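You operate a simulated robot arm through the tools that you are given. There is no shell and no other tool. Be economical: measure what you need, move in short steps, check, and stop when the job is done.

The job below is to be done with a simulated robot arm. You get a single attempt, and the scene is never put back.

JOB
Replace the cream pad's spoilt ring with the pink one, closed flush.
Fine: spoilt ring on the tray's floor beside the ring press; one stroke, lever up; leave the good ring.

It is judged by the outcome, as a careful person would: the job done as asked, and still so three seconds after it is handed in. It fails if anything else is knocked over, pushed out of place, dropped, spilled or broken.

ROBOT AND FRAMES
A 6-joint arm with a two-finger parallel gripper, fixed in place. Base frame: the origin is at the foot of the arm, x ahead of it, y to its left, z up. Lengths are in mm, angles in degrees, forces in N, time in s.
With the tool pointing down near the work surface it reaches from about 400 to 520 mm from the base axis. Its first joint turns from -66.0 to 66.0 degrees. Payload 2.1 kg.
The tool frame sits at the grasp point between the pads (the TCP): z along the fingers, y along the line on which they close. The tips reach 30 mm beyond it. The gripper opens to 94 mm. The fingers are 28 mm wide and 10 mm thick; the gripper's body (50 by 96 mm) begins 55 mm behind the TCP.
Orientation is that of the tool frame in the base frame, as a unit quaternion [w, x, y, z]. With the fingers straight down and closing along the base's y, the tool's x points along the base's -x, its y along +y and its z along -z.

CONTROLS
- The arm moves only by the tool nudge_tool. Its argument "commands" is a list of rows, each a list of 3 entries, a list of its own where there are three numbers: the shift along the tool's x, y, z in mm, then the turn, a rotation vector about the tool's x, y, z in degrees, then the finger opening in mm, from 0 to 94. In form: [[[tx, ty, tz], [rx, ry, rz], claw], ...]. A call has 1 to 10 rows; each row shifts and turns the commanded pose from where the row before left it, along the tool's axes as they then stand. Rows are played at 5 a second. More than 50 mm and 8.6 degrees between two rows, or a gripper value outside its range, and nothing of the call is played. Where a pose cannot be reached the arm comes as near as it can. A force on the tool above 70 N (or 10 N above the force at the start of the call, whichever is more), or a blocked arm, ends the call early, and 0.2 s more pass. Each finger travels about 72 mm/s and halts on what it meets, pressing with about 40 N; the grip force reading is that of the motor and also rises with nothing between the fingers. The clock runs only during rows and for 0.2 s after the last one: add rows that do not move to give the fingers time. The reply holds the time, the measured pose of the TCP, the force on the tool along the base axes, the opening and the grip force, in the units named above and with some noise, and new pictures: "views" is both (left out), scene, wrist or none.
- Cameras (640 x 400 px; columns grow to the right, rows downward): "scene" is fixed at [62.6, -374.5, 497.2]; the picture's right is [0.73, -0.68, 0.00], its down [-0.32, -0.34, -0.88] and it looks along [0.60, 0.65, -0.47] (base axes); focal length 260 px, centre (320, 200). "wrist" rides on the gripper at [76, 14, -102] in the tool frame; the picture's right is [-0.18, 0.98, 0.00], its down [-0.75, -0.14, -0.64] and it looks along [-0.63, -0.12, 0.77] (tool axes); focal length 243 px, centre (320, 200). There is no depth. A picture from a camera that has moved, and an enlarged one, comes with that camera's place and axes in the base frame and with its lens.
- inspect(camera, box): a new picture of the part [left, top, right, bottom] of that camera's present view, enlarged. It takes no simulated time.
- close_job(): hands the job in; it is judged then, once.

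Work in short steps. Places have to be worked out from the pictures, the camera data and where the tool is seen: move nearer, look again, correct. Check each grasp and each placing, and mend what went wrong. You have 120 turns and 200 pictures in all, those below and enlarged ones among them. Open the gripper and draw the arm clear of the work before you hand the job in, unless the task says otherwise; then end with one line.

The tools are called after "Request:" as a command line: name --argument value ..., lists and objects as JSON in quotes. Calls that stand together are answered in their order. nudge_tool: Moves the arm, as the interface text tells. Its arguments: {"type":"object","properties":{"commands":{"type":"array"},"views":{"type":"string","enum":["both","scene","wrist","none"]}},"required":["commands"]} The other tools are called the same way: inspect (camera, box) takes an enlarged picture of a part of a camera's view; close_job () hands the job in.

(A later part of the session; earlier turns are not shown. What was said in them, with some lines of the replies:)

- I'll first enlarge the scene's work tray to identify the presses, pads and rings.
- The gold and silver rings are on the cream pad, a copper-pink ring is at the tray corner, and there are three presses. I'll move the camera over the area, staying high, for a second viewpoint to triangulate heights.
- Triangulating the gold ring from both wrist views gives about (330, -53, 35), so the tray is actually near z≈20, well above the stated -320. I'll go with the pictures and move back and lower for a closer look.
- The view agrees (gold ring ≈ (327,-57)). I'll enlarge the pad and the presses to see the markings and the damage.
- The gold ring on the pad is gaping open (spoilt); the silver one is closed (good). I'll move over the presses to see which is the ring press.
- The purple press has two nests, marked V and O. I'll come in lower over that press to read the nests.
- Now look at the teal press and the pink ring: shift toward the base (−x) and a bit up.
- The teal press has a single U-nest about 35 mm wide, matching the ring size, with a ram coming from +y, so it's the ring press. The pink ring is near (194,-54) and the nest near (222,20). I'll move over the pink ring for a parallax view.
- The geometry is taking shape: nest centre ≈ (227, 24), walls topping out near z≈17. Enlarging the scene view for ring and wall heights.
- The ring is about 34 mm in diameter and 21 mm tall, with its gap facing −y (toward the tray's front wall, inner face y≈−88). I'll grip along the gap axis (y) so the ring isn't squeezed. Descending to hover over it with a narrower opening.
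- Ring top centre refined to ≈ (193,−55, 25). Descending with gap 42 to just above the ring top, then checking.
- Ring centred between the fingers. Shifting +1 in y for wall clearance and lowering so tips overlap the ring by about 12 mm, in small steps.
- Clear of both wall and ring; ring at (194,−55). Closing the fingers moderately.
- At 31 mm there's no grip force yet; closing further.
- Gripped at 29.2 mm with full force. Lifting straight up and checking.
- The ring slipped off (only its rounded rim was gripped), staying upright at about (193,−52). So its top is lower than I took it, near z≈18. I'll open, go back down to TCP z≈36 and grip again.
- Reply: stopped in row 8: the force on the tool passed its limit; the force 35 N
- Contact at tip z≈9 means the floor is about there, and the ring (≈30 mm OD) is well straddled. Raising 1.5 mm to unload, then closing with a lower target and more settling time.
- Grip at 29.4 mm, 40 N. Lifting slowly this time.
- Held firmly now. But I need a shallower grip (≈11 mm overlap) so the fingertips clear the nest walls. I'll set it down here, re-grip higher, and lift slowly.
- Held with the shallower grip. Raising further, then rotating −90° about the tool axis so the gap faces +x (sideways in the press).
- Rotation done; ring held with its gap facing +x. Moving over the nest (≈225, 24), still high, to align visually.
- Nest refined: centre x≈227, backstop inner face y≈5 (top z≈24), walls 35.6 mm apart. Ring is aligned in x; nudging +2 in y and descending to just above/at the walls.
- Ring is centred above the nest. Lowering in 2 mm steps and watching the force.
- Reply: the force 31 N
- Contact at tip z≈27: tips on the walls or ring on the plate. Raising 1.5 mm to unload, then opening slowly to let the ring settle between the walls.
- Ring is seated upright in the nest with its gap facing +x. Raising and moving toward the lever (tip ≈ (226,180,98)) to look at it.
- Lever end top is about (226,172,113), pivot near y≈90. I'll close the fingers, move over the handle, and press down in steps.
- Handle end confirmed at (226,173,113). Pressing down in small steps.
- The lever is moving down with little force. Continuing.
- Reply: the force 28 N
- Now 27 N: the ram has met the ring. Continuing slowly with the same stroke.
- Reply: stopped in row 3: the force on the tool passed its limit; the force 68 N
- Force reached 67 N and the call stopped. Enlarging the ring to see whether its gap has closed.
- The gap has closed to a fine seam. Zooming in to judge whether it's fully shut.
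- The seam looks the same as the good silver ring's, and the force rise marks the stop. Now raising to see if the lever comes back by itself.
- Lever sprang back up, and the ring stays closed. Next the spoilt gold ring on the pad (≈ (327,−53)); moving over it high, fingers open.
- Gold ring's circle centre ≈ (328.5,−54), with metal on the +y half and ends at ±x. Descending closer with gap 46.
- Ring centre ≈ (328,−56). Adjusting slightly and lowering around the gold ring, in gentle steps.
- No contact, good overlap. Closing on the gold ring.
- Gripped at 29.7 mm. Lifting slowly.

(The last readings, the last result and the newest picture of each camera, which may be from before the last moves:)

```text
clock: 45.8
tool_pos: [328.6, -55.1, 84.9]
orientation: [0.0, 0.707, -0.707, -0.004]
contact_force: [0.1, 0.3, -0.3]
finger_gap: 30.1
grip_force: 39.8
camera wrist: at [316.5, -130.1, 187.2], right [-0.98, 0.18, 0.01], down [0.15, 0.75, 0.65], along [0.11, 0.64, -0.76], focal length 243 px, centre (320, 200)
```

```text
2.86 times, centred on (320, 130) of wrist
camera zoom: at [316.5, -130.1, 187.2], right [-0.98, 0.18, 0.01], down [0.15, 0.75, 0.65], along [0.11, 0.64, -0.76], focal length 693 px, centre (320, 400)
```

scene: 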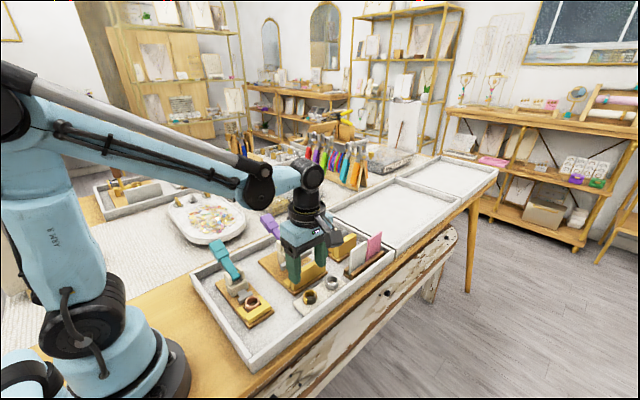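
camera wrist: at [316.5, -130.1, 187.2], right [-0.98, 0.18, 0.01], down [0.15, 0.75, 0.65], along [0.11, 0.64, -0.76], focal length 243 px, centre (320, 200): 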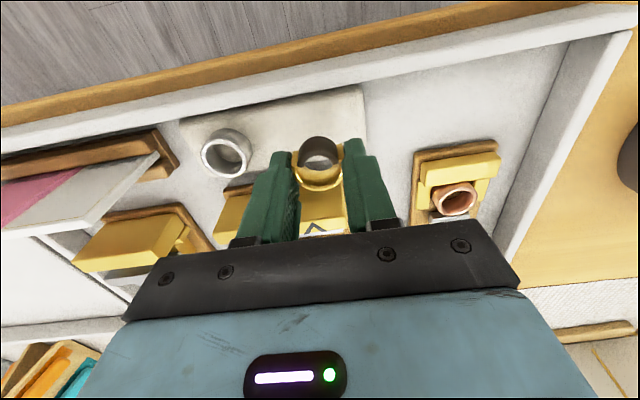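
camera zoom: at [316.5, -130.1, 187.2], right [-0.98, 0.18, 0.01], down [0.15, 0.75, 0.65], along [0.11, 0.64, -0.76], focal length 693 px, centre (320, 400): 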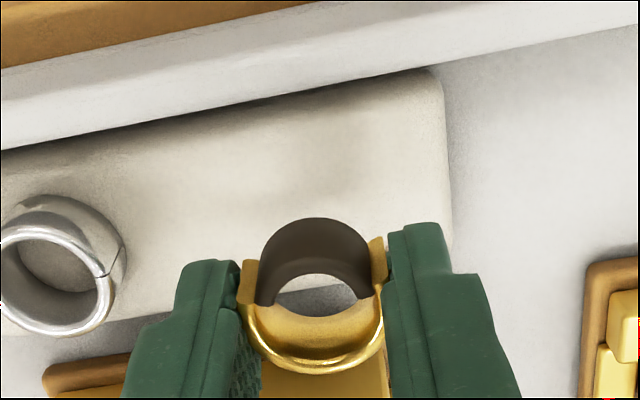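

The spoilt ring came up as one piece; no post beneath. Carrying it to the tray floor just in front of the ring press, about (240,−48).

Request:
nudge_tool --commands '[[[-1, 5, 0], [0, 0, 0], 20], [[-1, 10, 0], [0, 0, 0], 20], [[-1, 12, 0], [0, 0, 0], 20], [[-1, 13, 0], [0, 0, 0], 20], [[-1, 13, 0], [0, 0, 0], 20], [[-1, 13, 0], [0, 0, 0], 20], [[-1, 12, 0], [0, 0, 0], 20], [[0, 7, 0], [0, 0, 0], 20], [[0, 3, 0], [0, 0, 0], 20], [[0, 0, 0], [0, 0, 0], 20]]'

Request:
inspect --camera "wrist" --box '[220, 40, 420, 200]'

```text
clock: 48.0
tool_pos: [241.6, -47.8, 85.8]
orientation: [0.001, 0.707, -0.707, -0.004]
contact_force: [-0.5, 0.1, -0.9]
finger_gap: 30.0
grip_force: 40.1
camera wrist: at [228.3, -123.6, 188.5], right [-0.98, 0.18, 0.01], down [0.15, 0.75, 0.65], along [0.11, 0.64, -0.76], focal length 243 px, centre (320, 200)
```

scene: 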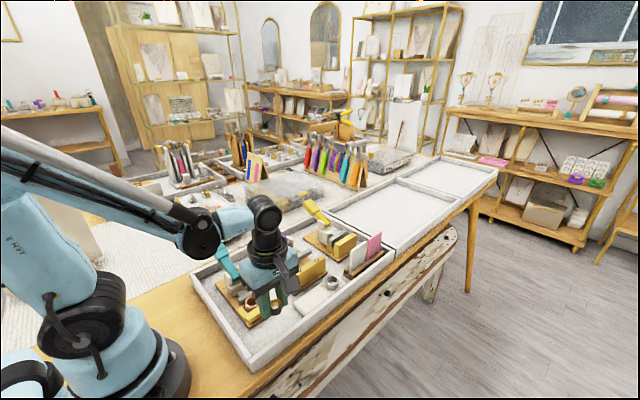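
wrist: 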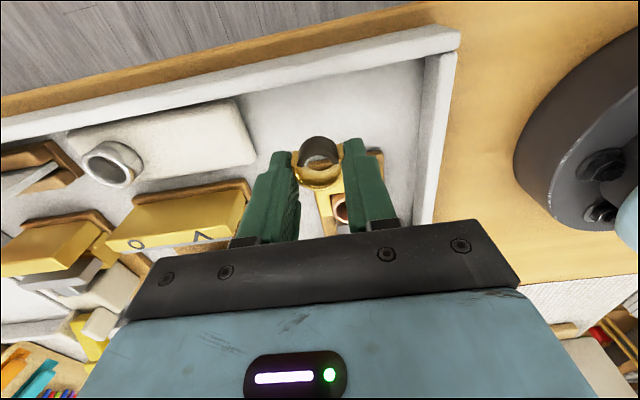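

```text
2.50 times, centred on (320, 120) of wrist
camera zoom: at [228.3, -123.6, 188.5], right [-0.98, 0.18, 0.01], down [0.15, 0.75, 0.65], along [0.11, 0.64, -0.76], focal length 606 px, centre (320, 400)
```

zoom: 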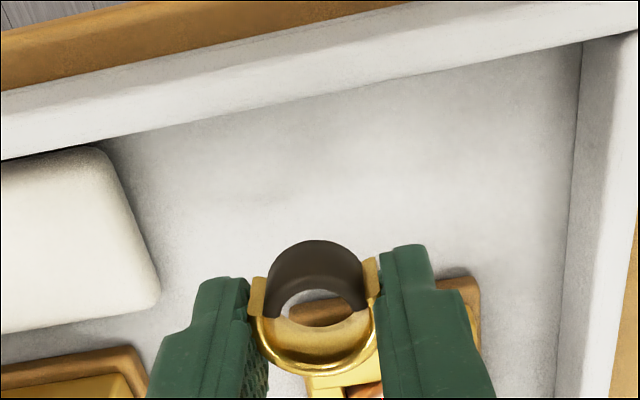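

Free floor below. Lowering, with fine steps near the floor.

Request:
nudge_tool --commands '[[[0, 0, 8], [0, 0, 0], 20], [[0, 0, 12], [0, 0, 0], 20], [[0, 0, 10], [0, 0, 0], 20], [[0, 0, 6], [0, 0, 0], 20], [[0, 0, 3], [0, 0, 0], 20], [[0, 0, 0], [0, 0, 0], 20]]' --views "none"

Request:
inspect --camera "scene" --box '[245, 280, 305, 340]'

```text
clock: 49.4
tool_pos: [240.2, -48.7, 46.9]
orientation: [0.0, -0.707, 0.707, 0.004]
contact_force: [-0.9, -0.1, -0.4]
finger_gap: 30.1
grip_force: 40.5
```

```text
6.67 times, centred on (275, 310) of scene
camera zoom: at [62.6, -374.5, 497.2], right [0.73, -0.68, 0.0], down [-0.32, -0.34, -0.88], along [0.6, 0.65, -0.47], focal length 1735 px, centre (620, -533)
```

zoom: 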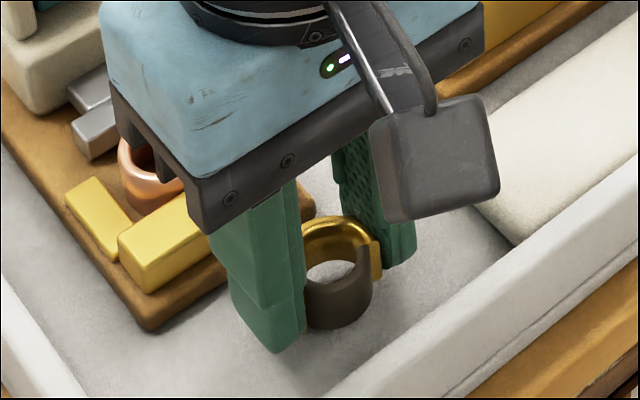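

Request:
nudge_tool --commands '[[[0, 0, 1.5], [0, 0, 0], 20], [[0, 0, 1.5], [0, 0, 0], 20], [[0, 0, 1.5], [0, 0, 0], 20], [[0, 0, 0], [0, 0, 0], 20]]' --views "none"

Request:
inspect --camera "scene" --box '[245, 280, 305, 340]'

```text
clock: 50.4
tool_pos: [241.5, -48.9, 42.0]
orientation: [0.0, 0.708, -0.707, -0.005]
contact_force: [-0.6, 0.3, -0.1]
finger_gap: 30.0
grip_force: 40.3
```

```text
6.67 times, centred on (275, 310) of scene
camera zoom: at [62.6, -374.5, 497.2], right [0.73, -0.68, 0.0], down [-0.32, -0.34, -0.88], along [0.6, 0.65, -0.47], focal length 1735 px, centre (620, -533)
```

zoom: 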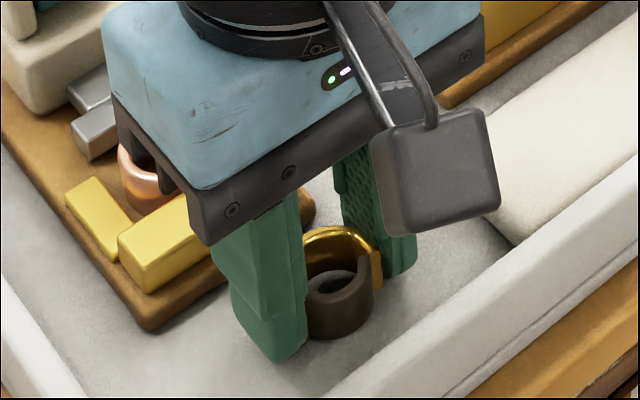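

Still no contact force; a little lower until it touches.

Request:
nudge_tool --commands '[[[0, 0, 1], [0, 0, 0], 20], [[0, 0, 1], [0, 0, 0], 20], [[0, 0, 0], [0, 0, 0], 20]]' --views "none"

```text
clock: 51.2
tool_pos: [240.0, -49.0, 41.0]
orientation: [0.0, -0.707, 0.707, 0.004]
contact_force: [0.4, -0.2, -0.3]
finger_gap: 29.9
grip_force: 40.4
```

Request:
nudge_tool --commands '[[[0, 0, 1], [0, 0, 0], 20], [[0, 0, 1], [0, 0, 0], 20], [[0, 0, 0], [0, 0, 0], 20]]' --views "none"

Request:
inspect --camera "scene" --box '[260, 295, 300, 330]'

```text
clock: 52.0
tool_pos: [241.7, -48.8, 38.3]
orientation: [0.0, 0.707, -0.707, -0.005]
contact_force: [-5.3, -3.0, 24.2]
finger_gap: 29.5
grip_force: 39.9
```

```text
11.43 times, centred on (280, 312) of scene
camera zoom: at [62.5, -374.5, 497.2], right [0.73, -0.68, 0.0], down [-0.32, -0.34, -0.88], along [0.6, 0.65, -0.47], focal length 2974 px, centre (777, -1086)
```

zoom: 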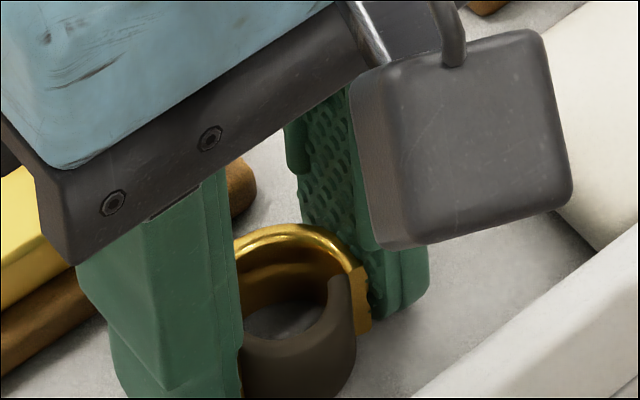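

Touching the floor. Unloading by 1 mm, then releasing and rising straight up.

Request:
nudge_tool --commands '[[[0, 0, -1], [0, 0, 0], 20], [[0, 0, 0], [0, 0, 0], 34], [[0, 0, 0], [0, 0, 0], 44], [[0, 0, 0], [0, 0, 0], 44], [[0, 0, -10], [0, 0, 0], 44], [[0, 0, -20], [0, 0, 0], 44], [[0, 0, -30], [0, 0, 0], 46], [[0, 0, 0], [0, 0, 0], 46]]' --views "wrist"

Request:
inspect --camera "scene" --box '[245, 280, 305, 340]'

```text
clock: 53.8
tool_pos: [242.8, -48.4, 101.5]
orientation: [0.001, 0.707, -0.707, -0.004]
contact_force: [-0.5, -0.8, -0.6]
finger_gap: 46.2
grip_force: 0.1
camera wrist: at [229.6, -124.3, 202.8], right [-0.98, 0.18, 0.01], down [0.15, 0.75, 0.65], along [0.11, 0.64, -0.76], focal length 243 px, centre (320, 200)
```

wrist: 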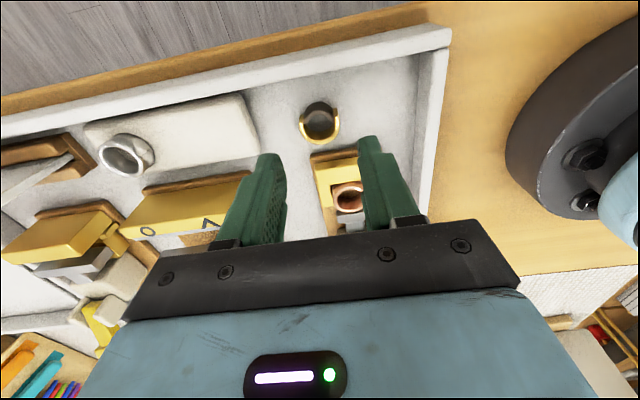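

```text
6.67 times, centred on (275, 310) of scene
camera zoom: at [62.6, -374.5, 497.2], right [0.73, -0.68, 0.0], down [-0.32, -0.34, -0.88], along [0.6, 0.65, -0.47], focal length 1735 px, centre (620, -533)
```

zoom: 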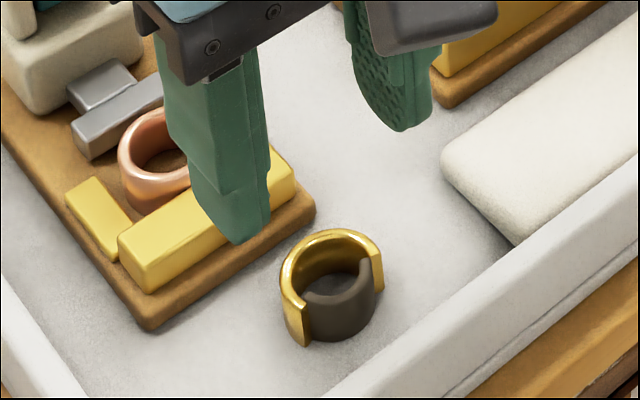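

Spoilt ring stands on the tray floor right beside the ring press. Now back over the nest to fetch the closed pink ring.

Request:
nudge_tool --commands '[[[-22, 5, 0], [0, 0, 0], 42], [[-22, 5, 0], [0, 0, 0], 42], [[-23, 5, 0], [0, 0, 0], 42], [[0, 0, 15], [0, 0, 0], 42], [[0, 0, 10], [0, 0, 0], 42], [[0, 0, 0], [0, 0, 0], 42]]' --views "none"

Request:
inspect --camera "wrist" --box '[230, 60, 410, 200]'

Request:
inspect --camera "scene" --box '[220, 270, 290, 325]'

```text
clock: 55.2
tool_pos: [226.5, 20.1, 74.7]
orientation: [0.0, -0.707, 0.707, 0.004]
contact_force: [0.5, -0.2, 0.3]
finger_gap: 41.9
grip_force: 0.1
```

```text
2.86 times, centred on (320, 130) of wrist
camera zoom: at [213.5, -55.8, 176.7], right [-0.98, 0.18, 0.01], down [0.15, 0.75, 0.65], along [0.11, 0.64, -0.76], focal length 693 px, centre (320, 400)
```

zoom: 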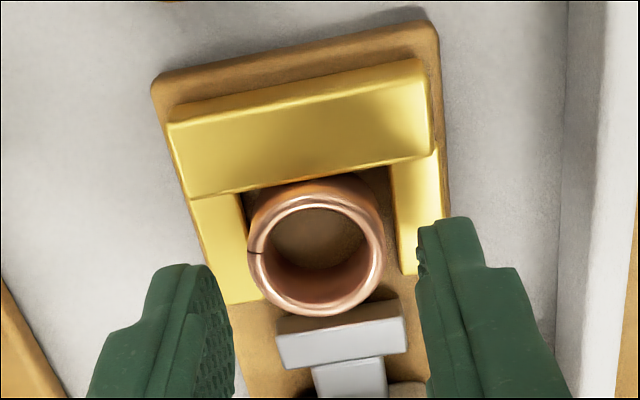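

```text
7.27 times, centred on (255, 298) of scene
camera zoom: at [62.6, -374.5, 497.2], right [0.73, -0.68, 0.0], down [-0.32, -0.34, -0.88], along [0.6, 0.65, -0.47], focal length 1893 px, centre (793, -509)
```

zoom: 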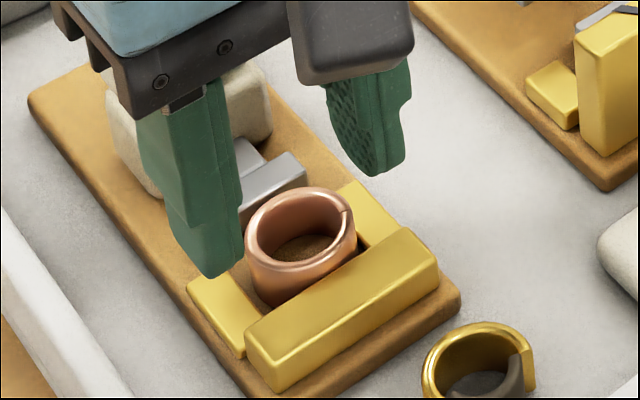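

The pink ring is closed with a tight seam, centred at (226,19). Lowering so the tips sit just above the walls, then gripping.

Request:
nudge_tool --commands '[[[0, 0, 8], [0, 0, 0], 42], [[0, 0, 5], [0, 0, 0], 42], [[0, 0, 3], [0, 0, 0], 42], [[0, 0, 0], [0, 0, 0], 34], [[0, 0, 0], [0, 0, 0], 28], [[0, 0, 0], [0, 0, 0], 20], [[0, 0, 0], [0, 0, 0], 20], [[0, 0, 0], [0, 0, 0], 20]]' --views "none"

Request:
inspect --camera "scene" --box '[225, 275, 285, 325]'

```text
clock: 57.0
tool_pos: [225.5, 18.4, 58.9]
orientation: [-0.001, -0.707, 0.707, 0.004]
contact_force: [0.2, -0.3, 0.1]
finger_gap: 29.2
grip_force: 40.3
```

```text
8.00 times, centred on (255, 300) of scene
camera zoom: at [62.6, -374.5, 497.2], right [0.73, -0.68, 0.0], down [-0.32, -0.34, -0.88], along [0.6, 0.65, -0.47], focal length 2082 px, centre (840, -600)
```

zoom: 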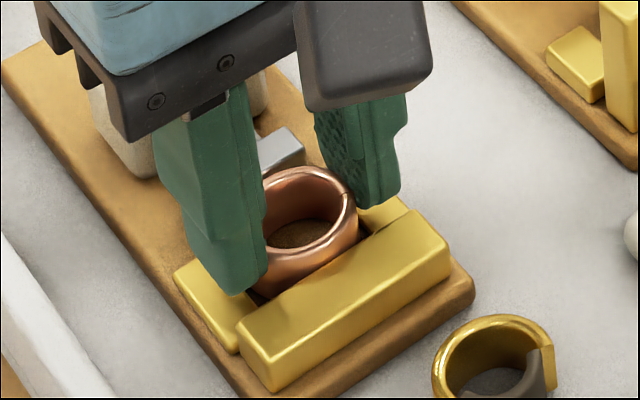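

Gripped at 29.2 mm with 40 N. Lifting slowly.

Request:
nudge_tool --commands '[[[0, 0, -1], [0, 0, 0], 20], [[0, 0, -2], [0, 0, 0], 20], [[0, 0, -3], [0, 0, 0], 20], [[0, 0, -4], [0, 0, 0], 20], [[0, 0, -6], [0, 0, 0], 20], [[0, 0, -8], [0, 0, 0], 20], [[0, 0, -8], [0, 0, 0], 20], [[0, 0, -6], [0, 0, 0], 20], [[0, 0, 0], [0, 0, 0], 20]]' --views "none"

Request:
inspect --camera "scene" --box '[225, 255, 295, 325]'

Request:
inspect --camera "wrist" --box '[230, 60, 410, 200]'

```text
clock: 59.0
tool_pos: [225.5, 19.5, 96.3]
orientation: [0.0, 0.707, -0.707, -0.005]
contact_force: [-0.5, 0.3, -0.1]
finger_gap: 29.3
grip_force: 40.3
```

```text
5.71 times, centred on (260, 290) of scene
camera zoom: at [62.6, -374.5, 497.2], right [0.73, -0.68, 0.0], down [-0.32, -0.34, -0.88], along [0.6, 0.65, -0.47], focal length 1487 px, centre (663, -314)
```

zoom: 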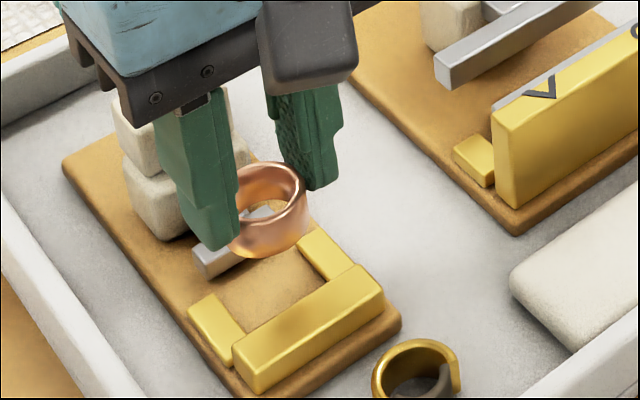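

```text
2.86 times, centred on (320, 130) of wrist
camera zoom: at [213.4, -56.4, 199.4], right [-0.98, 0.18, 0.01], down [0.15, 0.75, 0.65], along [0.11, 0.64, -0.76], focal length 693 px, centre (320, 400)
```

zoom: 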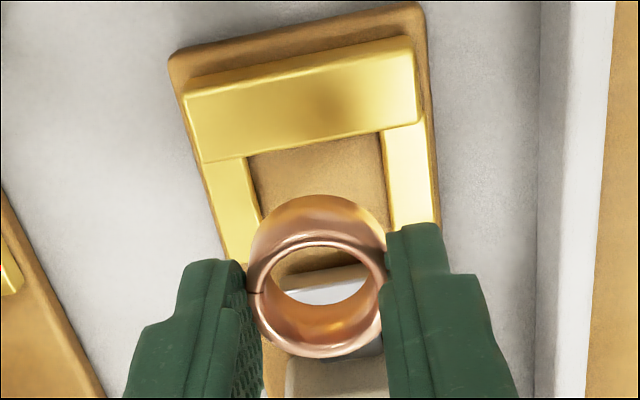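

Ring held, level. Carrying it to the pad: first −y, then +x, raised a bit.

Request:
nudge_tool --commands '[[[4, 0, -4], [0, 0, 0], 20], [[10, -2, -6], [0, 0, 0], 20], [[12, -4, -4], [0, 0, 0], 20], [[12, -8, 0], [0, 0, 0], 20], [[12, -12, 0], [0, 0, 0], 20], [[12, -14, 0], [0, 0, 0], 20], [[8, -14, 0], [0, 0, 0], 20], [[4, -14, 0], [0, 0, 0], 20], [[0, -12, 0], [0, 0, 0], 20], [[0, -10, 0], [0, 0, 0], 20]]' --views "none"

Request:
nudge_tool --commands '[[[0, -8, 4], [0, 0, 0], 20], [[0, -5, 8], [0, 0, 0], 20], [[0, 0, 8], [0, 0, 0], 20], [[0, 0, 0], [0, 0, 0], 20]]'

Request:
inspect --camera "wrist" --box '[200, 40, 420, 200]'

```text
clock: 61.2
tool_pos: [317.0, -54.7, 109.8]
orientation: [0.001, 0.707, -0.707, -0.004]
contact_force: [-0.1, 0.6, 0.1]
finger_gap: 29.0
grip_force: 39.8
```

```text
clock: 62.2
tool_pos: [327.4, -54.4, 88.8]
orientation: [0.0, 0.707, -0.707, -0.005]
contact_force: [0.4, 0.1, -0.1]
finger_gap: 29.1
grip_force: 40.0
camera wrist: at [316.0, -130.0, 191.8], right [-0.98, 0.18, 0.01], down [0.15, 0.75, 0.65], along [0.11, 0.64, -0.76], focal length 243 px, centre (320, 200)
```

scene: 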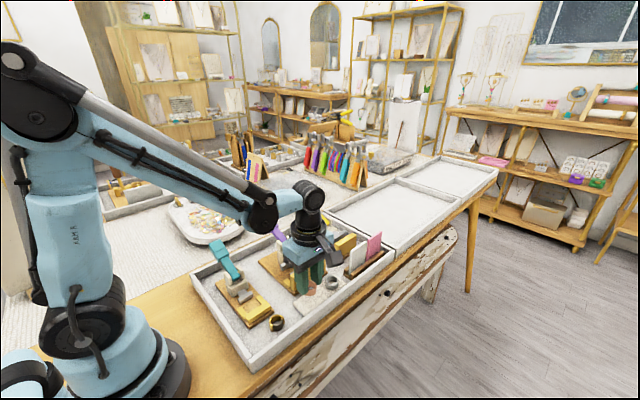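
wrist: 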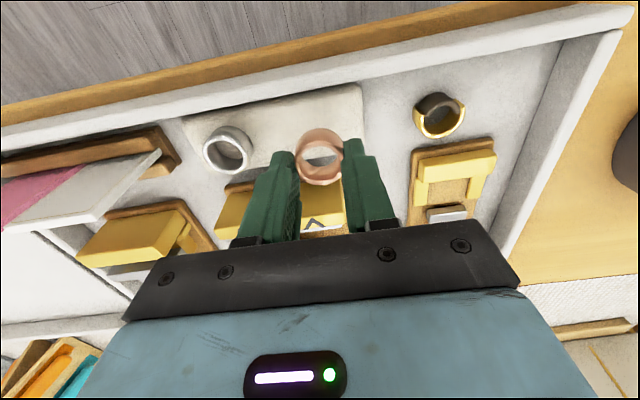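

```text
2.50 times, centred on (310, 120) of wrist
camera zoom: at [316.0, -130.0, 191.8], right [-0.98, 0.18, 0.01], down [0.15, 0.75, 0.65], along [0.11, 0.64, -0.76], focal length 606 px, centre (345, 400)
```

zoom: 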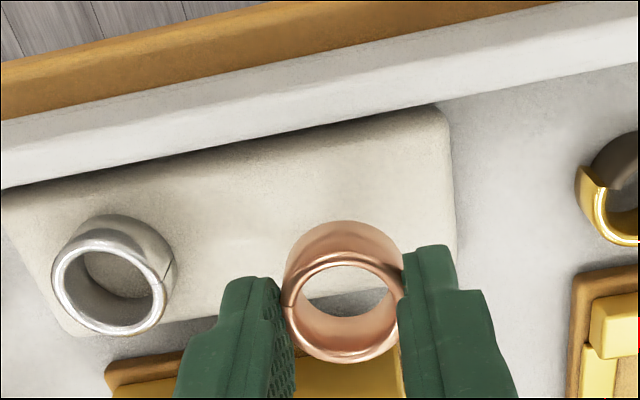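

Aligned above the vacated spot. Lowering; expected touch-down near TCP z≈62.

Request:
nudge_tool --commands '[[[0, 0, 8], [0, 0, 0], 20], [[0, 0, 8], [0, 0, 0], 20], [[0, 0, 4], [0, 0, 0], 20], [[0, 0, 0], [0, 0, 0], 20]]' --views "none"

Request:
nudge_tool --commands '[[[0, 0, 1], [0, 0, 0], 20], [[0, 0, 1], [0, 0, 0], 20], [[0, 0, 1], [0, 0, 0], 20], [[0, 0, 0], [0, 0, 0], 20]]' --views "none"

Request:
inspect --camera "scene" --box '[285, 260, 345, 310]'

```text
clock: 63.2
tool_pos: [328.1, -54.0, 69.4]
orientation: [0.001, 0.707, -0.707, -0.005]
contact_force: [0.6, -0.1, -0.6]
finger_gap: 29.3
grip_force: 39.8
```

```text
clock: 64.2
tool_pos: [328.4, -54.5, 67.0]
orientation: [0.0, -0.707, 0.708, 0.004]
contact_force: [0.7, 0.5, 0.4]
finger_gap: 29.1
grip_force: 39.7
```

```text
8.00 times, centred on (315, 285) of scene
camera zoom: at [62.6, -374.5, 497.2], right [0.73, -0.68, 0.0], down [-0.32, -0.34, -0.88], along [0.6, 0.65, -0.47], focal length 2082 px, centre (360, -480)
```

zoom: 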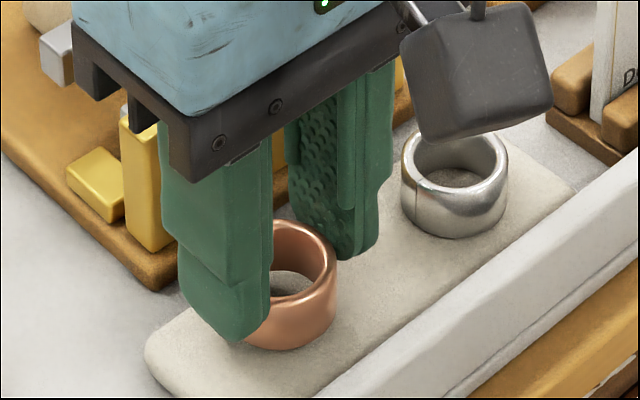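

Still slightly above the pad. Continuing down in 1 mm steps.

Request:
nudge_tool --commands '[[[0, 0, 1], [0, 0, 0], 20], [[0, 0, 1], [0, 0, 0], 20], [[0, 0, 1], [0, 0, 0], 20], [[0, 0, 0], [0, 0, 0], 20]]' --views "none"

Request:
nudge_tool --commands '[[[0, 0, 1], [0, 0, 0], 20], [[0, 0, 0], [0, 0, 0], 20]]' --views "none"

```text
clock: 65.2
tool_pos: [329.4, -54.4, 63.9]
orientation: [0.001, 0.708, -0.706, -0.005]
contact_force: [0.3, -0.3, -0.5]
finger_gap: 29.2
grip_force: 39.8
```

```text
clock: 65.8
tool_pos: [329.8, -55.3, 63.2]
orientation: [0.001, 0.708, -0.707, -0.004]
contact_force: [-1.5, -1.9, 12.9]
finger_gap: 29.0
grip_force: 40.1
```

Touch-down (13 N). Releasing and rising straight up.

Request:
nudge_tool --commands '[[[0, 0, -0.5], [0, 0, 0], 20], [[0, 0, 0], [0, 0, 0], 32], [[0, 0, 0], [0, 0, 0], 40], [[0, 0, 0], [0, 0, 0], 44], [[0, 0, -6], [0, 0, 0], 44], [[0, 0, -15], [0, 0, 0], 44], [[0, 0, -30], [0, 0, 0], 44], [[0, 0, -40], [0, 0, 0], 44], [[0, 0, 0], [0, 0, 0], 44]]'

Request:
inspect --camera "scene" --box '[285, 260, 345, 310]'

Request:
inspect --camera "wrist" --box '[200, 40, 420, 180]'

```text
clock: 67.8
tool_pos: [329.5, -55.3, 152.3]
orientation: [0.0, -0.707, 0.707, 0.004]
contact_force: [-0.3, 0.2, 0.8]
finger_gap: 43.8
grip_force: 0.0
camera wrist: at [316.6, -130.5, 255.9], right [-0.98, 0.18, 0.01], down [0.15, 0.75, 0.65], along [0.11, 0.64, -0.76], focal length 243 px, centre (320, 200)
```

scene: 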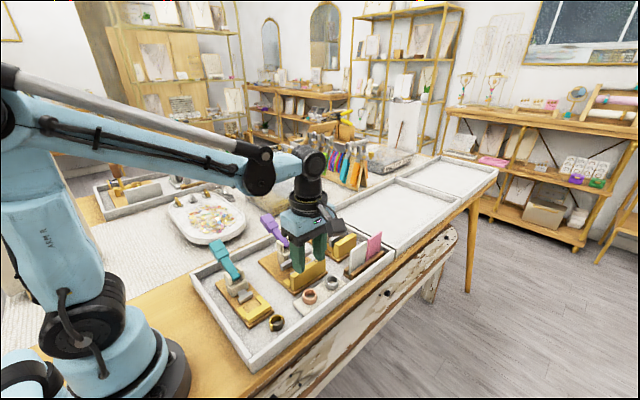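
wrist: 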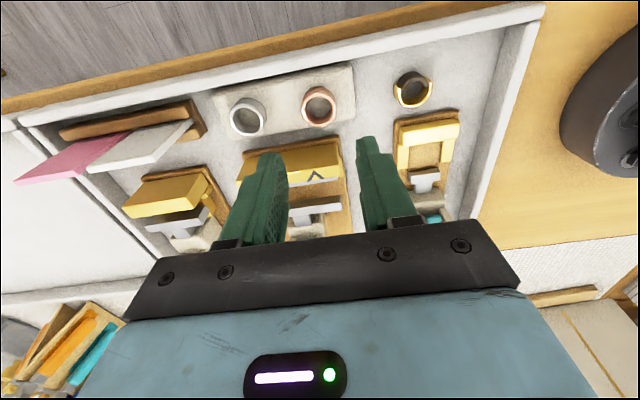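

```text
8.00 times, centred on (315, 285) of scene
camera zoom: at [62.6, -374.5, 497.2], right [0.73, -0.68, 0.0], down [-0.32, -0.34, -0.88], along [0.6, 0.65, -0.47], focal length 2082 px, centre (360, -480)
```

zoom: 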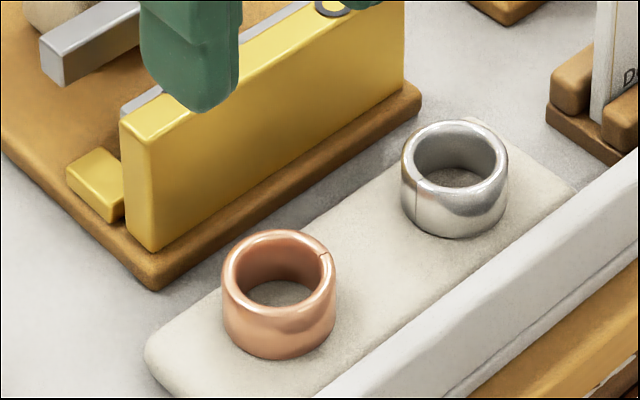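

```text
2.86 times, centred on (310, 110) of wrist
camera zoom: at [316.6, -130.5, 255.9], right [-0.98, 0.18, 0.01], down [0.15, 0.75, 0.65], along [0.11, 0.64, -0.76], focal length 693 px, centre (349, 457)
```

zoom: 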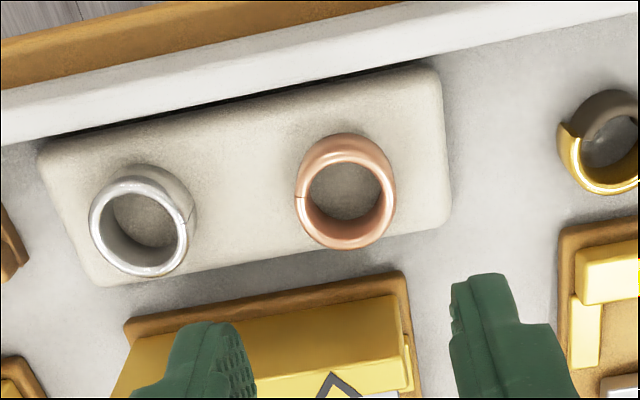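

The pink ring sits on the pad closed, the silver ring is untouched, the spoilt ring is on the tray floor and the lever is up. Opening wide and drawing the arm clear, with a final look.

Request:
nudge_tool --commands '[[[0, 0, -40], [0, 0, 0], 94], [[0, 10, -45], [0, 0, 0], 94], [[0, 20, -45], [0, 0, 0], 94], [[0, 20, -30], [0, 0, 0], 94], [[0, 0, 0], [0, 0, 0], 94], [[0, 0, 0], [0, 0, 0], 94]]' --views "scene"

Request:
inspect --camera "scene" --box '[190, 190, 400, 360]'

```text
clock: 69.2
tool_pos: [281.5, -54.3, 314.3]
orientation: [0.001, 0.707, -0.707, -0.004]
contact_force: [-0.1, 0.3, 0.8]
finger_gap: 94.1
grip_force: 0.1
```

scene: 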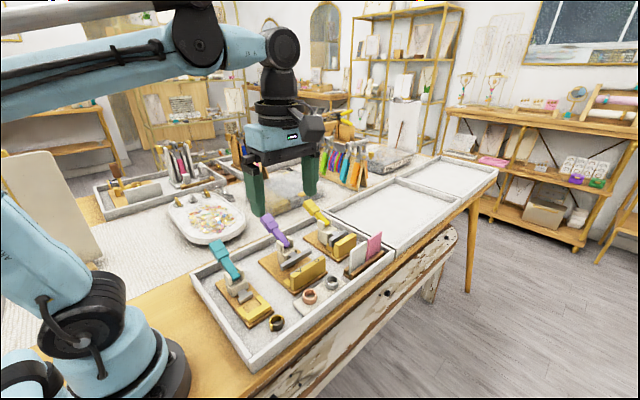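

```text
2.35 times, centred on (295, 275) of scene
camera zoom: at [62.6, -374.5, 497.2], right [0.73, -0.68, 0.0], down [-0.32, -0.34, -0.88], along [0.6, 0.65, -0.47], focal length 612 px, centre (379, 24)
```

zoom: 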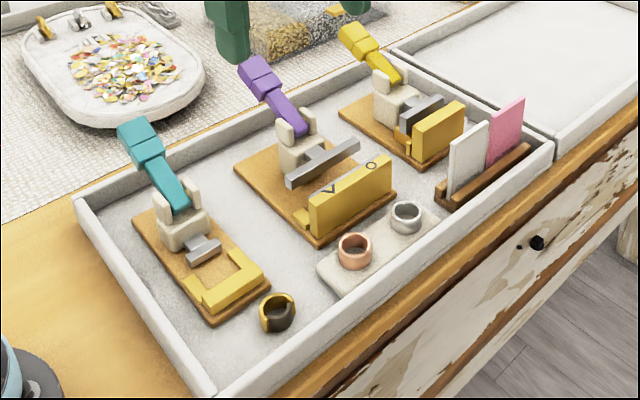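

Everything is in place and the arm is clear; handing in.

Request:
close_job

```text
The job is handed in.
```

The pink ring now sits on the cream pad, closed to a tight seam with one press stroke; the spoilt gold ring is on the tray floor beside the ring press, the lever is up, and the good silver ring was not touched.
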